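You operate a simulated robot arm through the tools that you are given. There is no shell and no other tool. Be economical: measure what you need, move in short steps, check, and stop when the job is done.

You run a simulated robot arm. Do the job below in one go: nothing can be reset, and whatever is moved stays where it is left.

TASK
Put the seat housing on the cool pack on the service bench top.

It is judged by the outcome, as a careful person would: the job done as asked, and still so three seconds after it is handed in. It fails if anything else is knocked over, pushed out of place, dropped, spilled or broken.

THE ROBOT
A 6-joint arm with a two-finger parallel gripper, fixed in place. Base frame: the origin is at the foot of the arm, x ahead of it, y to its left, z up; the work surface is at about z = 0. Readings come in mm, degrees, newtons and seconds.
With the tool pointing down near the work surface it reaches from about 140 to 580 mm from the base axis. Its first joint turns from -66.0 to 66.0 degrees. Payload 2.1 kg.
Tool frame: the origin (TCP) lies between the finger pads and is the grasp point; the fingertips stand 30 mm ahead of it; z points along the fingers, y is the line along which they close. Largest opening 94 mm; finger width 28, thickness 10; the body of the gripper, 50 by 96 mm, starts 55 mm behind the TCP.
Orientation is that of the tool frame in the base frame, as a unit quaternion [w, x, y, z]. With the fingers straight down and closing along the base's y, the tool's x points along the base's -x, its y along +y and its z along -z.

THE INTERFACE
- The arm moves only by the tool move_arm. Its argument "moves" is a list of rows, each a list of 3 entries, a list of its own where there are three numbers: the shift along the tool's x, y, z in units of 100 mm (1.0 is 100 mm), then the turn, a rotation vector about the tool's x, y, z in units of 180 degrees (1.0 is 180 degrees), then the opening, from 0 (shut) to 1 (fully open). In form: [[[tx, ty, tz], [ax, ay, az], jaw], ...]. A call has 1 to 10 rows; each row is the pose to reach, as a shift and turn from the pose commanded when the call began, along the tool's axes at that moment. A call with a number of a shift or a turn outside -1 to 1 is refused whole. Rows are played at 5 a second. More than 50 mm and 8.6 degrees between two rows, or a gripper value outside its range, and nothing of the call is played. A pose out of reach is approached as far as the arm can. The call stops where the force on the tool passes 40 N (or 10 N more than at its start, if that is more) or the arm is blocked; 0.2 s more then pass. The fingers move at their own pace (about 72 mm/s each) and stop on an object; they squeeze with about 37 N. The grip force told is the motor's: it shows also when the fingers shut on nothing. Time passes only in rows, and 0.2 s behind the last, so rows that repeat a pose let the fingers close. The reply holds the time, the measured pose of the TCP, the force on the tool along the base axes, the opening and the grip force, in the units named above and with some noise.
- Cameras (640 x 400 px; columns grow to the right, rows downward): "scene" is fixed at [61.8, -370.8, 491.7]; the picture's right is [0.74, -0.67, 0.00], its down [-0.33, -0.37, -0.87] and it looks along [0.58, 0.64, -0.50] (base axes); focal length 339 px, centre (320, 200). "wrist" rides on the gripper at [-37, 0, -58] in the tool frame; the picture's right is [0.00, -1.00, 0.00], its down [0.97, 0.00, -0.24] and it looks along [0.24, 0.00, 0.97] (tool axes); focal length 218 px, centre (320, 200). There is no depth. A picture from a camera that has moved, and an enlarged one, comes with that camera's place and axes in the base frame and with its lens.
- capture(camera): a new picture of that camera. It takes no simulated time.
- enlarge(camera, box): a new picture of the part [left, top, right, bottom] of that camera's present view, enlarged. It takes no simulated time.
- sign_off(): hands the job in; it is judged then, once.

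Go step by step. Nothing tells you positions but the pictures and the camera data: compare them with the known pose of the tool, close in by small moves and look again before you grip or let go. The budget is 90 turns and 38 pictures, counting those below and the enlarged ones. Unless the task says otherwise, let go and move clear before handing in, and close with one line.

The tools are called after "Request:" as a command line: name --argument value ..., lists and objects as JSON in quotes. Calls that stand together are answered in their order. move_arm: Moves the arm, as the interface text tells. Its arguments: {"type":"object","properties":{"moves":{"type":"array"}},"required":["moves"]} The other tools are called the same way: capture (camera) takes a picture; enlarge (camera, box) takes an enlarged picture of a part of a camera's view; sign_off () hands the job in.

At the start:

```text
time: 0.0
position: [304.5, -169.0, 286.0]
tool_rot: [0.001, 0.0, 1.0, 0.001]
ft_force: [0.7, 0.3, 0.5]
gripper_width: 93.9
finger_force: 0.0
```

scene: 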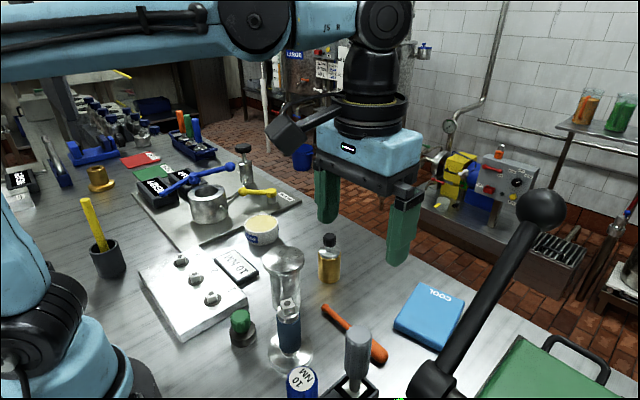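
wrist: 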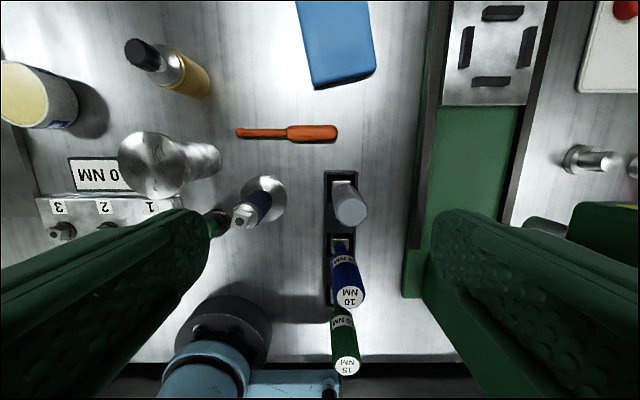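

I see a crowded bench with the blue cool pack near the right edge; the seat housing isn't clear to me yet. I'll look at the scene closer.

Request:
enlarge --camera "scene" --box '[0, 80, 320, 280]'

Request:
enlarge --camera "scene" --box '[160, 200, 480, 400]'

```text
2.00 times, centred on (160, 180) of scene
camera zoom: at [61.8, -370.8, 491.7], right [0.74, -0.67, 0.0], down [-0.33, -0.37, -0.87], along [0.58, 0.64, -0.5], focal length 678 px, centre (640, 240)
```

zoom: 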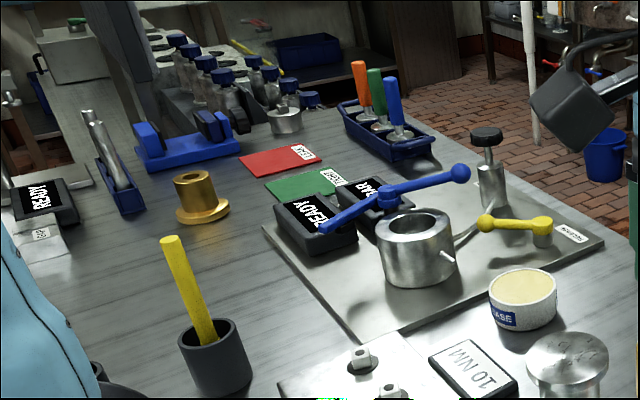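

```text
2.00 times, centred on (320, 300) of scene
camera zoom: at [61.8, -370.8, 491.7], right [0.74, -0.67, 0.0], down [-0.33, -0.37, -0.87], along [0.58, 0.64, -0.5], focal length 678 px, centre (320, 0)
```

zoom: 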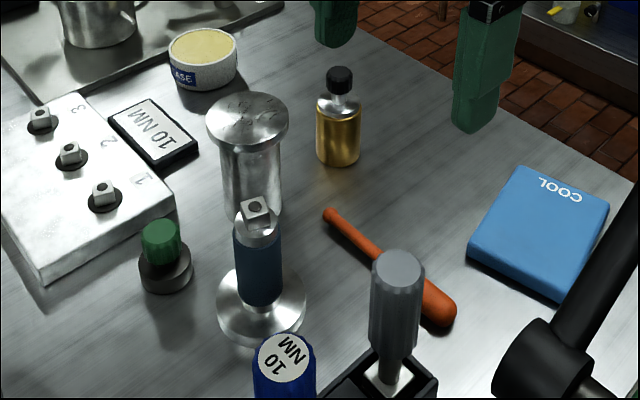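

The likely seat housing is the steel hollow cylinder on the plate at about (347, 388); the cool pack is around (486, -192). I'll carry the wrist camera toward it, high above the bench, to look.

Request:
move_arm --moves '[[[0, 0.45, 0], [0, 0, 0], 1], [[0, 0.9, 0], [0, 0, 0], 1], [[0, 1.0, 0], [0, 0, 0], 1]]'

Request:
move_arm --moves '[[[-0.1, 0.45, 0], [0, 0, 0], 1], [[-0.2, 0.9, 0], [0, 0, 0], 1], [[-0.2, 1.0, 0], [0, 0, 0], 1]]'

Request:
move_arm --moves '[[[-0.1, 0.45, 0], [0, 0, 0], 1], [[-0.2, 0.9, 0], [0, 0, 0], 1], [[-0.2, 1.0, 0], [0, 0, 0], 1]]'

Request:
move_arm --moves '[[[0, 0.45, 0], [0, 0, 0], 1], [[0, 0.9, 0], [0, 0, 0], 1], [[0, 1.0, 0], [0, 0, 0], 1]]'

```text
time: 0.8
position: [304.5, -71.2, 283.7]
tool_rot: [0.0, 0.0, 1.0, 0.0]
ft_force: [0.1, -0.4, -0.2]
gripper_width: 94.1
finger_force: 0.0
```

```text
time: 1.6
position: [325.6, 31.6, 285.2]
tool_rot: [0.0, 0.001, 1.0, 0.001]
ft_force: [-0.6, 0.0, 0.9]
gripper_width: 93.8
finger_force: 0.1
```

```text
time: 2.4
position: [342.3, 131.2, 285.6]
tool_rot: [-0.001, 0.0, 1.0, 0.0]
ft_force: [0.1, -0.6, -0.5]
gripper_width: 94.2
finger_force: 0.1
```

```text
time: 3.2
position: [341.6, 232.3, 286.8]
tool_rot: [0.0, 0.001, 1.0, 0.0]
ft_force: [1.3, 0.3, -0.5]
gripper_width: 94.0
finger_force: 0.0
```

The arm moved freely to (342, 232, 287). I'll look with both cameras.

Request:
capture --camera "wrist"

Request:
capture --camera "scene"

```text
33 pictures are left
camera wrist: at [379.4, 232.6, 343.9], right [0.0, -1.0, 0.0], down [-0.97, 0.0, 0.24], along [-0.24, 0.0, -0.97], focal length 218 px, centre (320, 200)
```

wrist: 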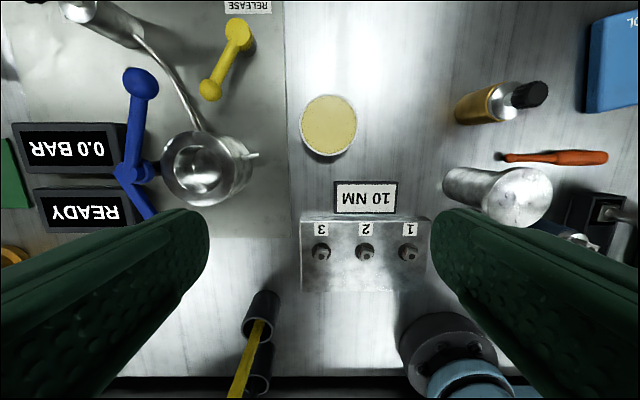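

```text
32 pictures are left
```

scene: 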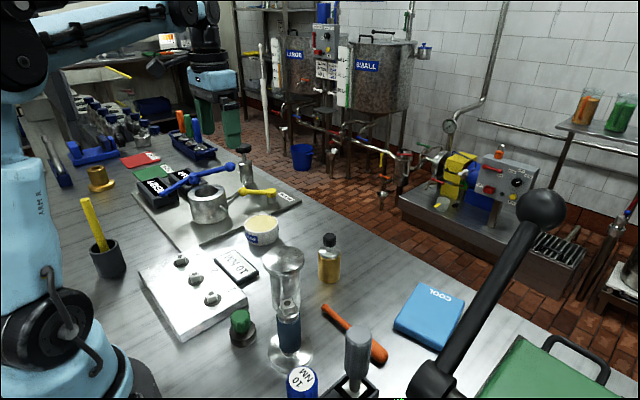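

The steel cup seems tied to a pressure station by a hose, so I need to tell whether it or the brass flanged piece is the seat housing. I'll enlarge both.

Request:
enlarge --camera "wrist" --box '[0, 0, 300, 220]'

Request:
enlarge --camera "scene" --box '[130, 120, 310, 250]'

Request:
enlarge --camera "scene" --box '[0, 90, 140, 220]'

```text
1.82 times, centred on (150, 110) of wrist
camera zoom: at [379.4, 232.6, 343.9], right [0.0, -1.0, 0.0], down [-0.97, 0.0, 0.24], along [-0.24, 0.0, -0.97], focal length 397 px, centre (629, 364)
```

zoom: 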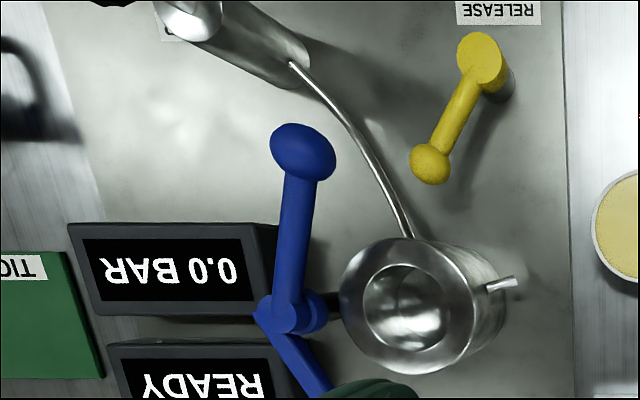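

```text
3.08 times, centred on (220, 185) of scene
camera zoom: at [61.8, -370.8, 491.7], right [0.74, -0.67, 0.0], down [-0.33, -0.37, -0.87], along [0.58, 0.64, -0.5], focal length 1043 px, centre (628, 246)
```

zoom: 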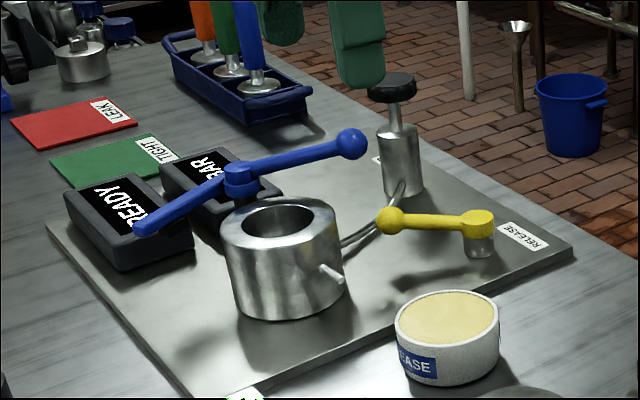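

```text
3.08 times, centred on (70, 155) of scene
camera zoom: at [61.8, -370.8, 491.7], right [0.74, -0.67, 0.0], down [-0.33, -0.37, -0.87], along [0.58, 0.64, -0.5], focal length 1043 px, centre (1089, 338)
```

zoom: 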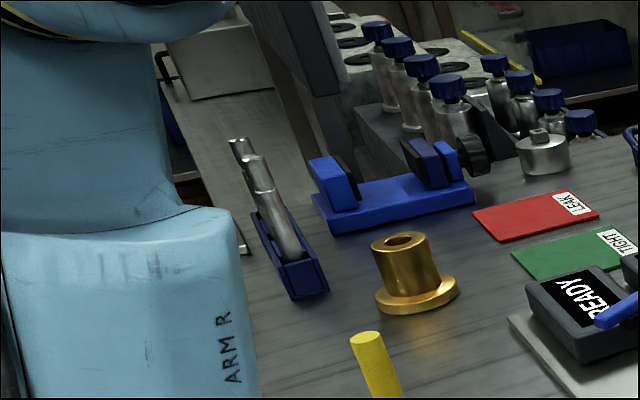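

The brass piece lies out of reach (about x 185, y 850), and the steel cup appears fixed to a test station. I'll go back to look at the right-hand side of the bench before deciding.

Request:
move_arm --moves '[[[0, -0.45, 0], [0, 0, 0], 1], [[0, -0.9, 0], [0, 0, 0], 1], [[0, -1.0, 0], [0, 0, 0], 1]]'

Request:
move_arm --moves '[[[0, -0.45, 0], [0, 0, 0], 1], [[0, -0.9, 0], [0, 0, 0], 1], [[0, -1.0, 0], [0, 0, 0], 1]]'

Request:
move_arm --moves '[[[0, -0.45, 0], [0, 0, 0], 1], [[0, -0.9, 0], [0, 0, 0], 1], [[0, -1.0, 0], [0, 0, 0], 1]]'

Request:
move_arm --moves '[[[0, 0, 0], [0, 0, -0.045], 1], [[0, 0, 0], [0, 0, -0.09], 1], [[0, 0, 0], [0, 0, -0.135], 1], [[0, 0, 0], [0, 0, -0.18], 1], [[0, 0, 0], [0, 0, -0.225], 1], [[0, 0, 0], [0, 0, -0.27], 1], [[0, 0, 0], [0, 0, -0.315], 1], [[0, 0, 0], [0, 0, -0.36], 1], [[0, 0, 0], [0, 0, -0.405], 1], [[0, 0, 0], [0, 0, -0.45], 1]]'

Request:
capture --camera "wrist"

```text
time: 4.0
position: [343.1, 131.5, 285.1]
tool_rot: [0.001, 0.001, 1.0, 0.0]
ft_force: [0.5, -0.2, 0.4]
gripper_width: 93.8
finger_force: 0.1
```

```text
time: 4.8
position: [343.4, 33.5, 282.1]
tool_rot: [0.001, 0.0, 1.0, 0.0]
ft_force: [-0.2, -0.1, 0.2]
gripper_width: 94.2
finger_force: 0.1
```

```text
time: 5.6
position: [344.6, -69.0, 283.0]
tool_rot: [0.0, 0.0, 1.0, 0.0]
ft_force: [0.3, -0.4, -1.2]
gripper_width: 94.1
finger_force: 0.0
```

```text
time: 7.8
position: [344.3, -70.5, 285.5]
tool_rot: [-0.001, -0.651, 0.759, 0.0]
ft_force: [-0.4, -0.9, 0.5]
gripper_width: 93.8
finger_force: 0.0
```

```text
28 pictures are left
camera wrist: at [350.9, -32.9, 342.1], right [0.99, -0.15, 0.0], down [-0.15, -0.96, 0.24], along [-0.04, -0.24, -0.97], focal length 218 px, centre (320, 200)
```

wrist: 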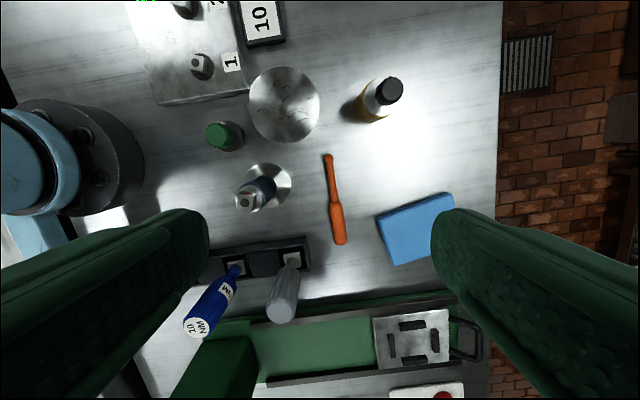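

Now the right side shows: a driver rack, a green rail with a slotted plate, and beyond. I'll tilt the camera further toward -y.

Request:
move_arm --moves '[[[0, 0, 0], [0, 0.045, 0], 1], [[0, 0, 0], [0, 0.09, 0], 1], [[0, 0, 0], [0, 0.135, 0], 1], [[0, 0, 0], [0, 0.18, 0], 1]]'

Request:
capture --camera "wrist"

```text
time: 8.8
position: [343.7, -69.6, 285.8]
tool_rot: [-0.214, -0.622, 0.731, -0.182]
ft_force: [-0.3, 0.5, 0.1]
gripper_width: 93.9
finger_force: 0.1
```

```text
27 pictures are left
camera wrist: at [354.5, -7.3, 313.3], right [0.99, -0.16, 0.0], down [-0.11, -0.68, 0.72], along [-0.11, -0.72, -0.69], focal length 218 px, centre (320, 200)
```

wrist: 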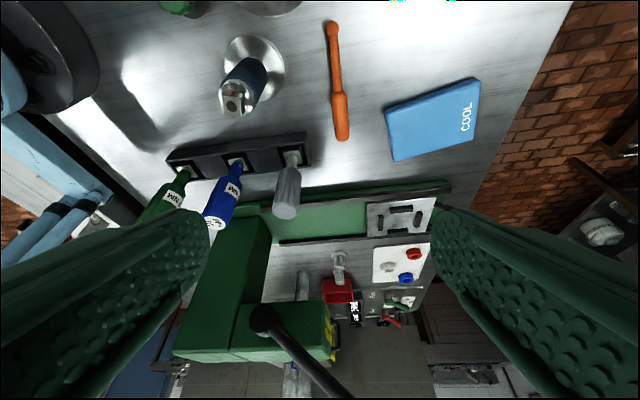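

Request:
enlarge --camera "wrist" --box '[220, 180, 460, 340]'

Request:
enlarge --camera "wrist" --box '[180, 0, 340, 110]'

```text
2.50 times, centred on (340, 260) of wrist
camera zoom: at [354.5, -7.3, 313.3], right [0.99, -0.16, 0.0], down [-0.11, -0.68, 0.72], along [-0.11, -0.72, -0.69], focal length 546 px, centre (270, 50)
```

zoom: 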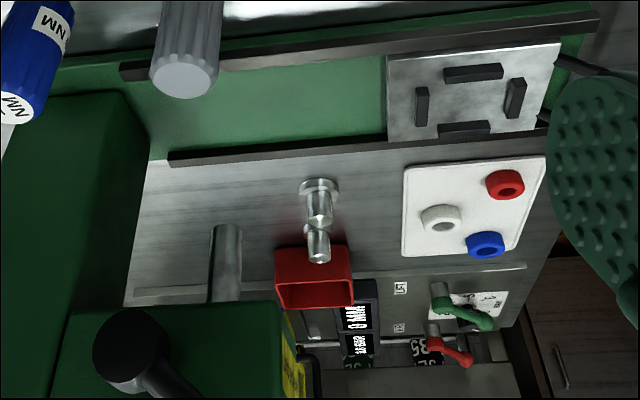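

```text
3.64 times, centred on (260, 55) of wrist
camera zoom: at [354.5, -7.3, 313.3], right [0.99, -0.16, 0.0], down [-0.11, -0.68, 0.72], along [-0.11, -0.72, -0.69], focal length 794 px, centre (538, 727)
```

zoom: 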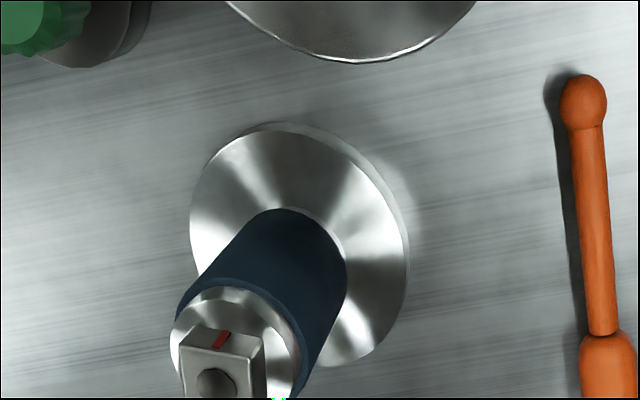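

Most things beyond the press are out of reach. I'll look closely at the reachable steel pieces in the middle.

Request:
enlarge --camera "scene" --box '[220, 230, 350, 390]'

Request:
move_arm --moves '[[[0, 0, 0], [0, -0.045, 0], 1], [[0, 0, 0], [0, -0.09, 0], 1], [[0, 0, 0], [0, -0.135, 0], 1], [[0, 0, 0], [0, -0.18, 0], 1], [[0, 0, 0], [0, -0.225, 0], 1], [[0, 0, 0], [0, -0.27, 0], 1]]'

Request:
capture --camera "wrist"

```text
2.50 times, centred on (285, 310) of scene
camera zoom: at [61.7, -370.8, 491.7], right [0.74, -0.67, 0.0], down [-0.33, -0.37, -0.87], along [0.58, 0.64, -0.5], focal length 847 px, centre (408, -75)
```

zoom: 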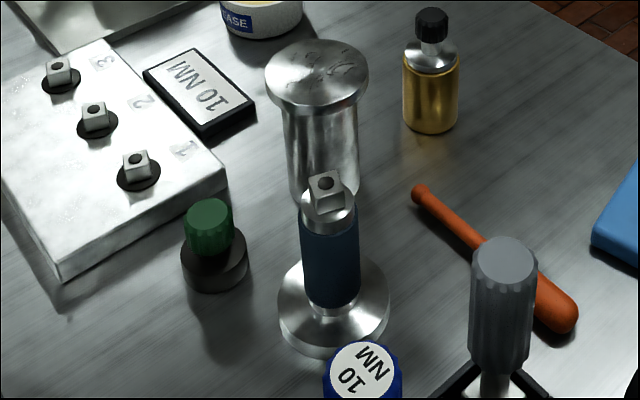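

```text
time: 10.2
position: [343.4, -68.7, 285.3]
tool_rot: [0.108, -0.643, 0.753, 0.091]
ft_force: [-0.7, -0.1, 0.4]
gripper_width: 93.9
finger_force: 0.3
```

```text
23 pictures are left
camera wrist: at [348.7, -50.1, 350.4], right [0.99, -0.16, 0.0], down [-0.16, -0.99, -0.04], along [0.01, 0.04, -1.0], focal length 218 px, centre (320, 200)
```

wrist: 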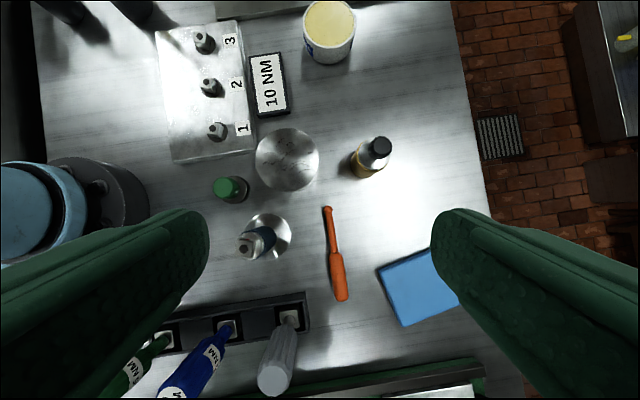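

Two candidates remain in reach: the mushroom-topped steel piece at about (319, 5) and the blue-sleeved flanged piece. I'll enlarge the wrist view of these.

Request:
enlarge --camera "wrist" --box '[200, 110, 360, 270]'

```text
2.50 times, centred on (280, 190) of wrist
camera zoom: at [348.7, -50.1, 350.4], right [0.99, -0.16, 0.0], down [-0.16, -0.99, -0.04], along [0.01, 0.04, -1.0], focal length 546 px, centre (420, 225)
```

zoom: 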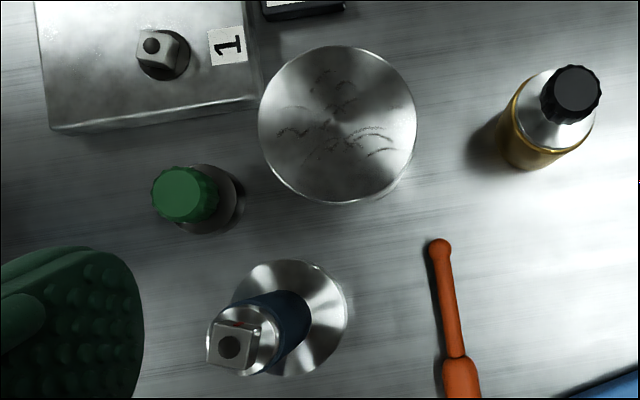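

I'll get an oblique side view from the +y side: restore the tool vertical, move +y, then tilt and look.

Request:
move_arm --moves '[[[0, 0, 0], [0, 0.045, 0], 1], [[0, 0, 0], [0, 0.09, 0], 1]]'

Request:
move_arm --moves '[[[-0.45, 0.07, 0], [0, 0, 0], 1], [[-0.85, 0.13, 0], [0, 0, 0], 1]]'

Request:
move_arm --moves '[[[-0.45, 0.07, 0], [0, 0, 0], 1], [[-0.85, 0.13, 0], [0, 0, 0], 1], [[-0.85, 0.13, 0.45], [0, 0, 0], 1], [[-0.85, 0.13, 0.85], [0, 0, 0], 1]]'

Request:
move_arm --moves '[[[0, 0, 0], [0, 0.045, 0], 1], [[0, 0, 0], [0, 0.09, 0], 1], [[0, 0, 0], [0, 0.135, 0], 1], [[0, 0, 0], [0, 0.18, 0], 1], [[0, 0, 0], [0, 0.2, 0], 1]]'

Request:
capture --camera "wrist"

```text
time: 10.8
position: [345.7, -71.4, 286.7]
tool_rot: [-0.001, -0.65, 0.76, -0.001]
ft_force: [0.3, 0.3, -0.1]
gripper_width: 93.9
finger_force: 0.0
```

```text
time: 11.4
position: [342.4, 18.3, 288.7]
tool_rot: [-0.001, -0.65, 0.76, -0.001]
ft_force: [0.0, -0.7, -0.4]
gripper_width: 93.9
finger_force: 0.0
```

```text
time: 12.4
position: [343.4, 102.8, 201.7]
tool_rot: [0.001, -0.649, 0.761, 0.0]
ft_force: [0.0, 0.9, 1.0]
gripper_width: 94.2
finger_force: 0.1
```

```text
time: 13.6
position: [344.5, 104.3, 200.3]
tool_rot: [-0.236, -0.617, 0.723, -0.202]
ft_force: [0.1, 0.3, -0.7]
gripper_width: 94.0
finger_force: 0.1
```

```text
21 pictures are left
camera wrist: at [355.8, 167.3, 224.7], right [0.99, -0.16, 0.0], down [-0.1, -0.63, 0.77], along [-0.12, -0.76, -0.64], focal length 218 px, centre (320, 200)
```

wrist: 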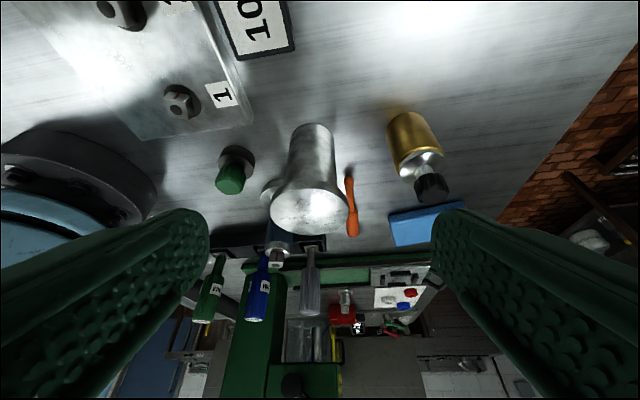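

Request:
enlarge --camera "wrist" --box '[200, 100, 440, 300]'

```text
2.00 times, centred on (320, 200) of wrist
camera zoom: at [355.8, 167.3, 224.7], right [0.99, -0.16, 0.0], down [-0.1, -0.63, 0.77], along [-0.12, -0.76, -0.64], focal length 436 px, centre (320, 200)
```

zoom: 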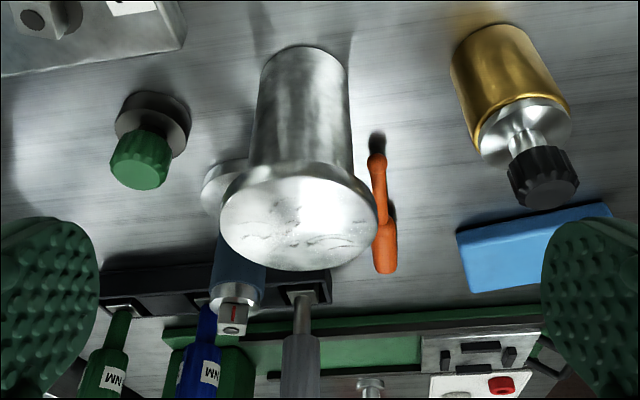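

The mushroom-shaped steel piece is a plain flanged cylinder with about 68 mm flange and 45 mm body. I'll look straight down on it close up for markings.

Request:
move_arm --moves '[[[0, 0, 0], [0, -0.045, 0], 1], [[0, 0, 0], [0, -0.09, 0], 1], [[0, 0, 0], [0, -0.135, 0], 1], [[0, 0, 0], [0, -0.18, 0], 1], [[0, 0, 0], [0, -0.2, 0], 1]]'

Request:
move_arm --moves '[[[0.45, 0.04, 0], [0, 0, 0], 1], [[0.9, 0.09, 0], [0, 0, 0], 1], [[1.0, 0.09, 0], [0, 0, 0], 1]]'

Request:
capture --camera "wrist"

```text
time: 14.8
position: [346.1, 102.4, 200.0]
tool_rot: [0.002, -0.649, 0.761, 0.0]
ft_force: [0.3, -0.3, 0.2]
gripper_width: 94.0
finger_force: 0.1
```

```text
time: 15.6
position: [316.9, 7.0, 200.0]
tool_rot: [0.0, -0.649, 0.761, 0.0]
ft_force: [0.4, -0.2, 0.1]
gripper_width: 94.1
finger_force: 0.1
```

```text
19 pictures are left
camera wrist: at [324.8, 44.7, 255.9], right [0.99, -0.16, 0.0], down [-0.15, -0.96, 0.24], along [-0.04, -0.24, -0.97], focal length 218 px, centre (320, 200)
```

wrist: 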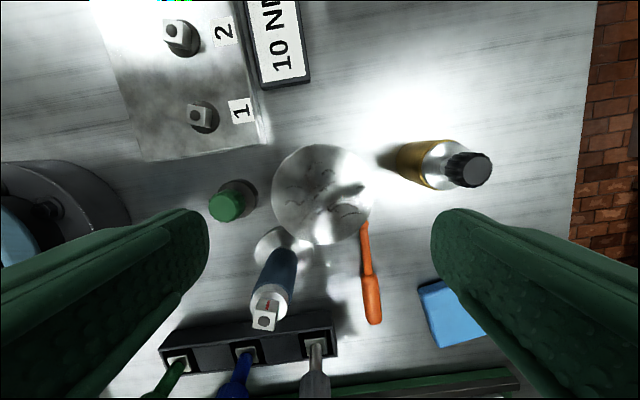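

Request:
enlarge --camera "wrist" --box '[225, 130, 405, 340]'

```text
1.90 times, centred on (315, 235) of wrist
camera zoom: at [324.8, 44.7, 255.9], right [0.99, -0.16, 0.0], down [-0.15, -0.96, 0.24], along [-0.04, -0.24, -0.97], focal length 416 px, centre (330, 133)
```

zoom: 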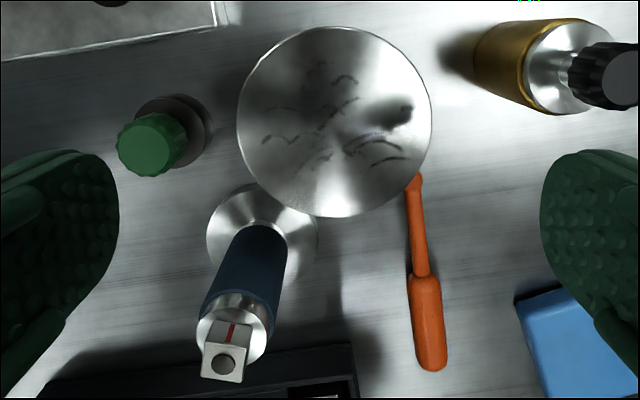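

The flanged steel piece is my pick for the seat housing: top at about z 108, centred near (321, 11), flange 67 mm. I'll centre over it and descend partway with the fingers open, then check.

Request:
move_arm --moves '[[[-0.05, -0.03, 0], [0, 0, 0], 1], [[-0.05, -0.03, 0.3], [0, 0, 0], 1], [[-0.05, -0.03, 0.5], [0, 0, 0], 1], [[-0.05, -0.03, 0.5], [0, 0, 0], 1]]'

Request:
capture --camera "wrist"

Request:
enlarge --camera "scene" --box '[180, 160, 400, 360]'

```text
time: 16.6
position: [325.3, 8.9, 149.1]
tool_rot: [0.001, -0.65, 0.76, 0.001]
ft_force: [0.0, 0.2, -0.2]
gripper_width: 93.8
finger_force: 0.2
```

```text
17 pictures are left
camera wrist: at [331.5, 46.9, 206.2], right [0.99, -0.16, 0.0], down [-0.15, -0.96, 0.24], along [-0.04, -0.24, -0.97], focal length 218 px, centre (320, 200)
```

wrist: 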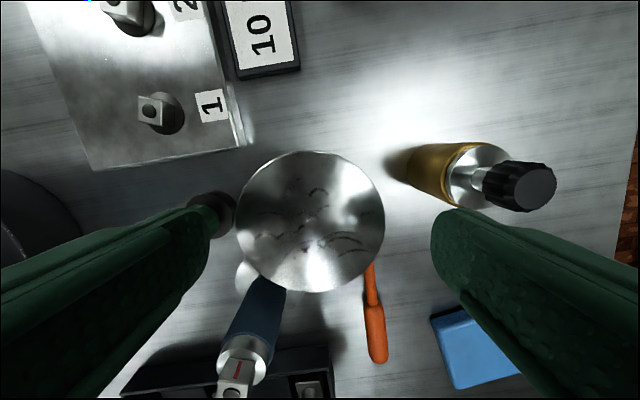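

```text
2.00 times, centred on (290, 260) of scene
camera zoom: at [61.8, -370.8, 491.7], right [0.74, -0.67, 0.0], down [-0.33, -0.37, -0.87], along [0.58, 0.64, -0.5], focal length 678 px, centre (380, 80)
```

zoom: 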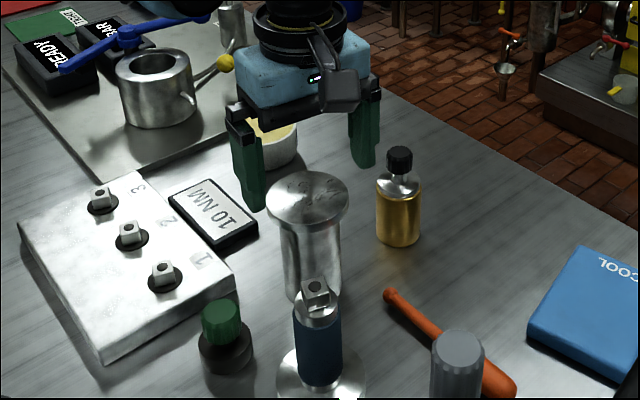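

The housing's centre sits about 4 mm off the finger midline. I'll correct that and go down to flange height, then look again.

Request:
move_arm --moves '[[[-0.02, 0.043, 0], [0, 0, 0], 1], [[-0.02, 0.043, 0.2], [0, 0, 0], 1], [[-0.02, 0.043, 0.35], [0, 0, 0], 1], [[-0.02, 0.043, 0.46], [0, 0, 0], 1], [[-0.02, 0.043, 0.46], [0, 0, 0], 1]]'

Request:
capture --camera "wrist"

Request:
enlarge --camera "scene" --box '[180, 160, 400, 360]'

```text
time: 17.8
position: [320.8, 13.5, 103.2]
tool_rot: [0.0, -0.65, 0.76, 0.001]
ft_force: [-0.4, 0.0, 0.0]
gripper_width: 93.7
finger_force: 0.1
```

```text
15 pictures are left
camera wrist: at [328.2, 50.0, 159.5], right [0.99, -0.16, 0.0], down [-0.15, -0.96, 0.24], along [-0.04, -0.24, -0.97], focal length 218 px, centre (320, 200)
```

wrist: 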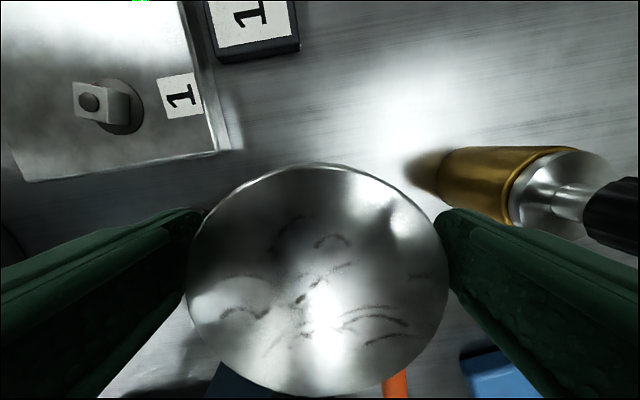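

```text
2.00 times, centred on (290, 260) of scene
camera zoom: at [61.8, -370.8, 491.7], right [0.74, -0.67, 0.0], down [-0.33, -0.37, -0.87], along [0.58, 0.64, -0.5], focal length 678 px, centre (380, 80)
```

zoom: 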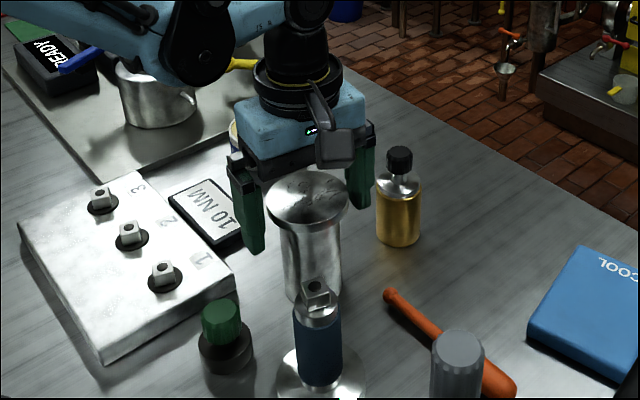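

The flange is centred between the fingers. I'll close on it.

Request:
move_arm --moves '[[[-0.02, 0, 0.0], [0, 0, 0], 1], [[-0.02, 0, 0.0], [0, 0, 0], 0.5], [[-0.02, 0, 0.0], [0, 0, 0], 0.5], [[-0.02, 0, 0.0], [0, 0, 0], 0.5], [[-0.02, 0, 0.0], [0, 0, 0], 0.5]]'

```text
time: 19.0
position: [322.0, 16.4, 102.7]
tool_rot: [0.001, -0.65, 0.76, 0.0]
ft_force: [-0.8, 0.2, 0.2]
gripper_width: 74.1
finger_force: 36.4
```

The fingers stopped at 74 mm with full grip. I'll lift gently and check.

Request:
move_arm --moves '[[[0, 0, -0.05], [0, 0, 0], 0.5], [[0, 0, -0.15], [0, 0, 0], 0.5], [[0, 0, -0.3], [0, 0, 0], 0.5], [[0, 0, -0.3], [0, 0, 0], 0.5]]'

Request:
capture --camera "scene"

```text
time: 20.0
position: [323.7, 14.6, 134.4]
tool_rot: [-0.001, -0.649, 0.761, 0.0]
ft_force: [0.2, 0.3, -3.9]
gripper_width: 74.2
finger_force: 37.4
```

```text
13 pictures are left
```

scene: 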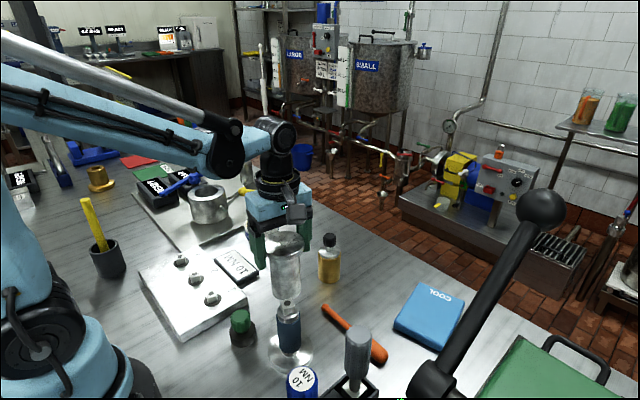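

The housing is lifted, about 0.4 kg, hanging straight. I'll raise it more and carry it over the clear stretch to the cool pack.

Request:
move_arm --moves '[[[0, 0, -0.2], [0, 0, 0], 0.5], [[0, 0, -0.45], [0, 0, 0], 0.5], [[0, 0, -0.6], [0, 0, 0], 0.5]]'

Request:
move_arm --moves '[[[0.1, -0.1, 0], [0, 0, 0], 0.5], [[0.26, -0.29, 0], [0, 0, 0], 0.5], [[0.42, -0.47, 0], [0, 0, 0], 0.5], [[0.58, -0.64, 0], [0, 0, 0], 0.5], [[0.73, -0.8, 0], [0, 0, 0], 0.5], [[0.84, -0.92, 0], [0, 0, 0], 0.5], [[0.885, -0.97, 0], [0, 0, 0], 0.5]]'

```text
time: 20.8
position: [322.0, 15.3, 194.0]
tool_rot: [0.0, -0.649, 0.76, 0.0]
ft_force: [0.1, -0.1, -3.5]
gripper_width: 73.7
finger_force: 36.6
```

```text
time: 22.4
position: [402.6, -86.9, 194.6]
tool_rot: [0.001, -0.649, 0.76, 0.0]
ft_force: [0.6, -0.2, -3.2]
gripper_width: 73.6
finger_force: 36.6
```

Request:
move_arm --moves '[[[0.1, -0.1, 0], [0, 0, 0], 0.5], [[0.26, -0.29, 0], [0, 0, 0], 0.5], [[0.42, -0.47, 0], [0, 0, 0], 0.5], [[0.58, -0.64, 0], [0, 0, 0], 0.5], [[0.73, -0.8, 0], [0, 0, 0], 0.5], [[0.84, -0.92, 0], [0, 0, 0], 0.5], [[0.885, -0.98, 0], [0, 0, 0], 0.5], [[0.885, -0.98, 0], [0, 0, 0], 0.5]]'

Request:
capture --camera "scene"

Request:
capture --camera "wrist"

```text
time: 24.2
position: [486.5, -189.8, 194.5]
tool_rot: [0.0, -0.65, 0.76, 0.0]
ft_force: [0.1, -0.1, -3.5]
gripper_width: 74.0
finger_force: 37.5
```

```text
12 pictures are left
```

scene: 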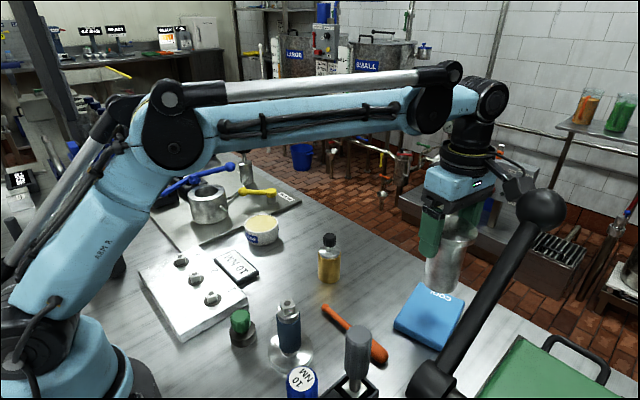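

```text
11 pictures are left
camera wrist: at [493.5, -153.5, 252.3], right [0.99, -0.16, 0.0], down [-0.15, -0.96, 0.24], along [-0.04, -0.24, -0.97], focal length 218 px, centre (320, 200)
```

wrist: 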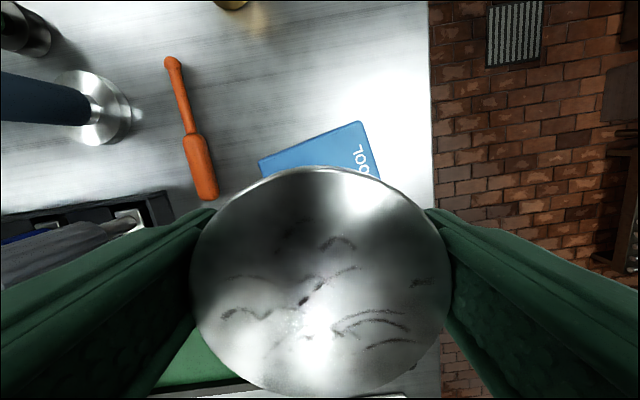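

The housing is over the pack, whose centre I get at about (490, -188) from both cameras. I'll descend to just above it.

Request:
move_arm --moves '[[[0, 0, 0.2], [0, 0, 0], 0.5], [[0, 0, 0.4], [0, 0, 0], 0.5], [[0, 0, 0.55], [0, 0, 0], 0.5], [[0, 0, 0.62], [0, 0, 0], 0.5], [[0, 0, 0.62], [0, 0, 0], 0.5]]'

Request:
enlarge --camera "scene" --box '[360, 180, 520, 360]'

```text
time: 25.4
position: [486.1, -190.5, 133.3]
tool_rot: [0.0, -0.649, 0.76, 0.001]
ft_force: [-0.1, -0.8, -3.1]
gripper_width: 73.4
finger_force: 36.7
```

```text
2.22 times, centred on (440, 270) of scene
camera zoom: at [61.8, -370.8, 491.6], right [0.74, -0.67, 0.0], down [-0.33, -0.37, -0.87], along [0.58, 0.64, -0.5], focal length 753 px, centre (53, 44)
```

zoom: 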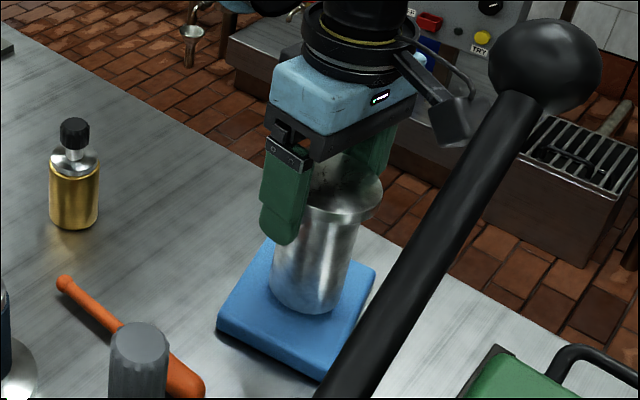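

It hangs centred above the pack. I'll lower in small steps watching the force.

Request:
move_arm --moves '[[[0, 0, 0.02], [0, 0, 0], 0.5], [[0, 0, 0.04], [0, 0, 0], 0.5], [[0, 0, 0.06], [0, 0, 0], 0.5], [[0, 0, 0.06], [0, 0, 0], 0.5]]'

```text
time: 26.4
position: [484.7, -191.0, 126.5]
tool_rot: [0.0, -0.649, 0.761, 0.001]
ft_force: [0.4, 0.9, -2.1]
gripper_width: 73.7
finger_force: 36.8
```

Request:
move_arm --moves '[[[0, 0, 0.01], [0, 0, 0], 0.5], [[0, 0, 0.02], [0, 0, 0], 0.5], [[0, 0, 0.02], [0, 0, 0], 0.5]]'

```text
time: 27.2
position: [486.1, -191.1, 122.9]
tool_rot: [0.0, -0.649, 0.761, 0.0]
ft_force: [0.4, -0.8, -2.3]
gripper_width: 73.7
finger_force: 37.2
```

Request:
move_arm --moves '[[[0, 0, 0.01], [0, 0, 0], 0.5], [[0, 0, 0.02], [0, 0, 0], 0.5], [[0, 0, 0.02], [0, 0, 0], 0.5]]'

```text
time: 28.0
position: [484.8, -190.6, 123.2]
tool_rot: [0.0, -0.649, 0.761, 0.0]
ft_force: [-1.5, -0.2, 1.0]
gripper_width: 73.6
finger_force: 37.0
```

The force has swung from -3.5 to +1 N, so the pack now carries it. One more millimetre, then a look.

Request:
move_arm --moves '[[[0, 0, 0.01], [0, 0, 0], 0.5], [[0, 0, 0.01], [0, 0, 0], 0.5]]'

Request:
enlarge --camera "scene" --box '[360, 180, 520, 360]'

```text
time: 28.6
position: [486.4, -191.1, 122.1]
tool_rot: [0.0, -0.649, 0.761, 0.0]
ft_force: [0.7, 1.2, 18.5]
gripper_width: 73.8
finger_force: 36.9
```

```text
2.22 times, centred on (440, 270) of scene
camera zoom: at [61.7, -370.7, 491.7], right [0.74, -0.67, 0.0], down [-0.33, -0.37, -0.87], along [0.58, 0.64, -0.5], focal length 753 px, centre (53, 44)
```

zoom: 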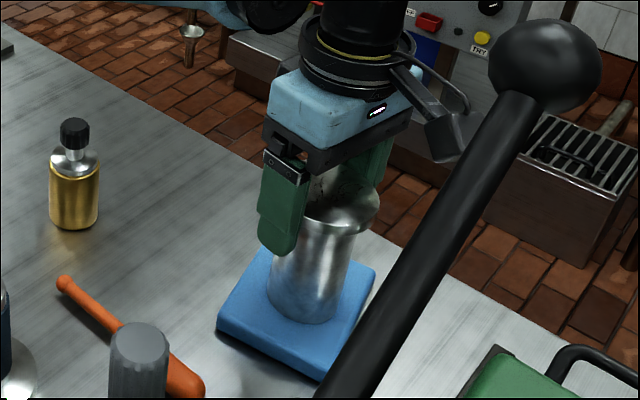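

It is seated firmly on the pack. I'll back off a millimetre, open, then rise straight up.

Request:
move_arm --moves '[[[0, 0, -0.01], [0, 0, 0], 0.5], [[0, 0, -0.01], [0, 0, 0], 0.85], [[0, 0, -0.01], [0, 0, 0], 1], [[0, 0, -0.01], [0, 0, 0], 1], [[0, 0, -0.01], [0, 0, 0], 1]]'

Request:
capture --camera "wrist"

```text
time: 29.8
position: [483.9, -191.1, 122.8]
tool_rot: [0.0, -0.649, 0.761, 0.0]
ft_force: [0.4, 0.8, -0.1]
gripper_width: 94.1
finger_force: 0.0
```

```text
8 pictures are left
camera wrist: at [491.5, -153.9, 179.3], right [0.99, -0.16, 0.0], down [-0.15, -0.96, 0.24], along [-0.04, -0.24, -0.97], focal length 218 px, centre (320, 200)
```

wrist: 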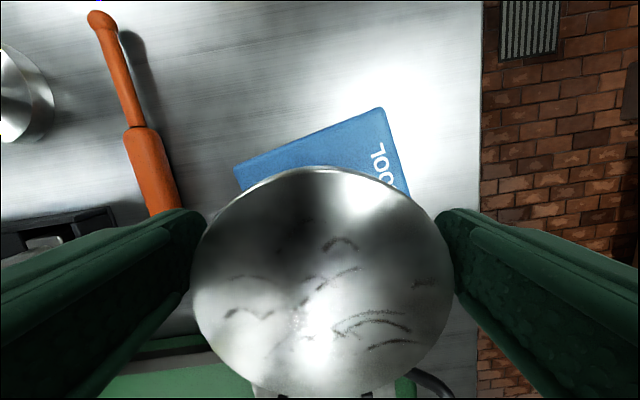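

The fingers are open and clear of the flange. I'll rise straight up.

Request:
move_arm --moves '[[[0, 0, -0.15], [0, 0, 0], 1], [[0, 0, -0.4], [0, 0, 0], 1], [[0, 0, -0.7], [0, 0, 0], 1], [[0, 0, -0.95], [0, 0, 0], 1]]'

Request:
move_arm --moves '[[[-0.3, 0.3, 0], [0, 0, 0], 1], [[-0.6, 0.6, 0], [0, 0, 0], 1], [[-0.85, 0.85, 0], [0, 0, 0], 1], [[-0.85, 0.85, 0], [0, 0, 0], 1], [[-0.85, 0.85, 0], [0, 0, 0], 1]]'

Request:
capture --camera "scene"

Request:
capture --camera "wrist"

```text
time: 30.8
position: [484.7, -191.8, 216.8]
tool_rot: [0.0, -0.649, 0.76, -0.001]
ft_force: [-0.5, 1.0, 0.4]
gripper_width: 94.0
finger_force: 0.1
```

```text
time: 32.0
position: [416.0, -93.7, 214.8]
tool_rot: [0.0, -0.65, 0.76, -0.001]
ft_force: [0.6, -0.1, -0.1]
gripper_width: 94.1
finger_force: 0.1
```

```text
7 pictures are left
```

scene: 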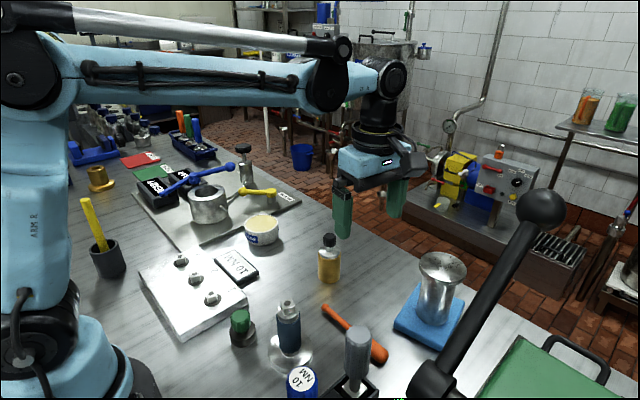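

```text
6 pictures are left
camera wrist: at [422.4, -56.7, 272.3], right [0.99, -0.16, 0.0], down [-0.15, -0.96, 0.24], along [-0.04, -0.24, -0.97], focal length 218 px, centre (320, 200)
```

wrist: 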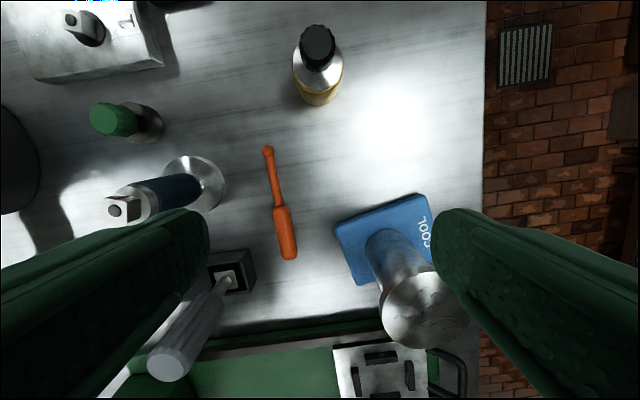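

The housing stands upright on the cool pack, nothing else has moved, and the gripper is clear. I'm handing in.

Request:
sign_off

```text
The job is handed in.
```

I set the flanged steel cylinder upright on the cool pack and moved the gripper clear; the last pictures show nothing else disturbed. Nothing on the bench was labelled "seat housing", so I chose this piece by its shape and because it was within reach.
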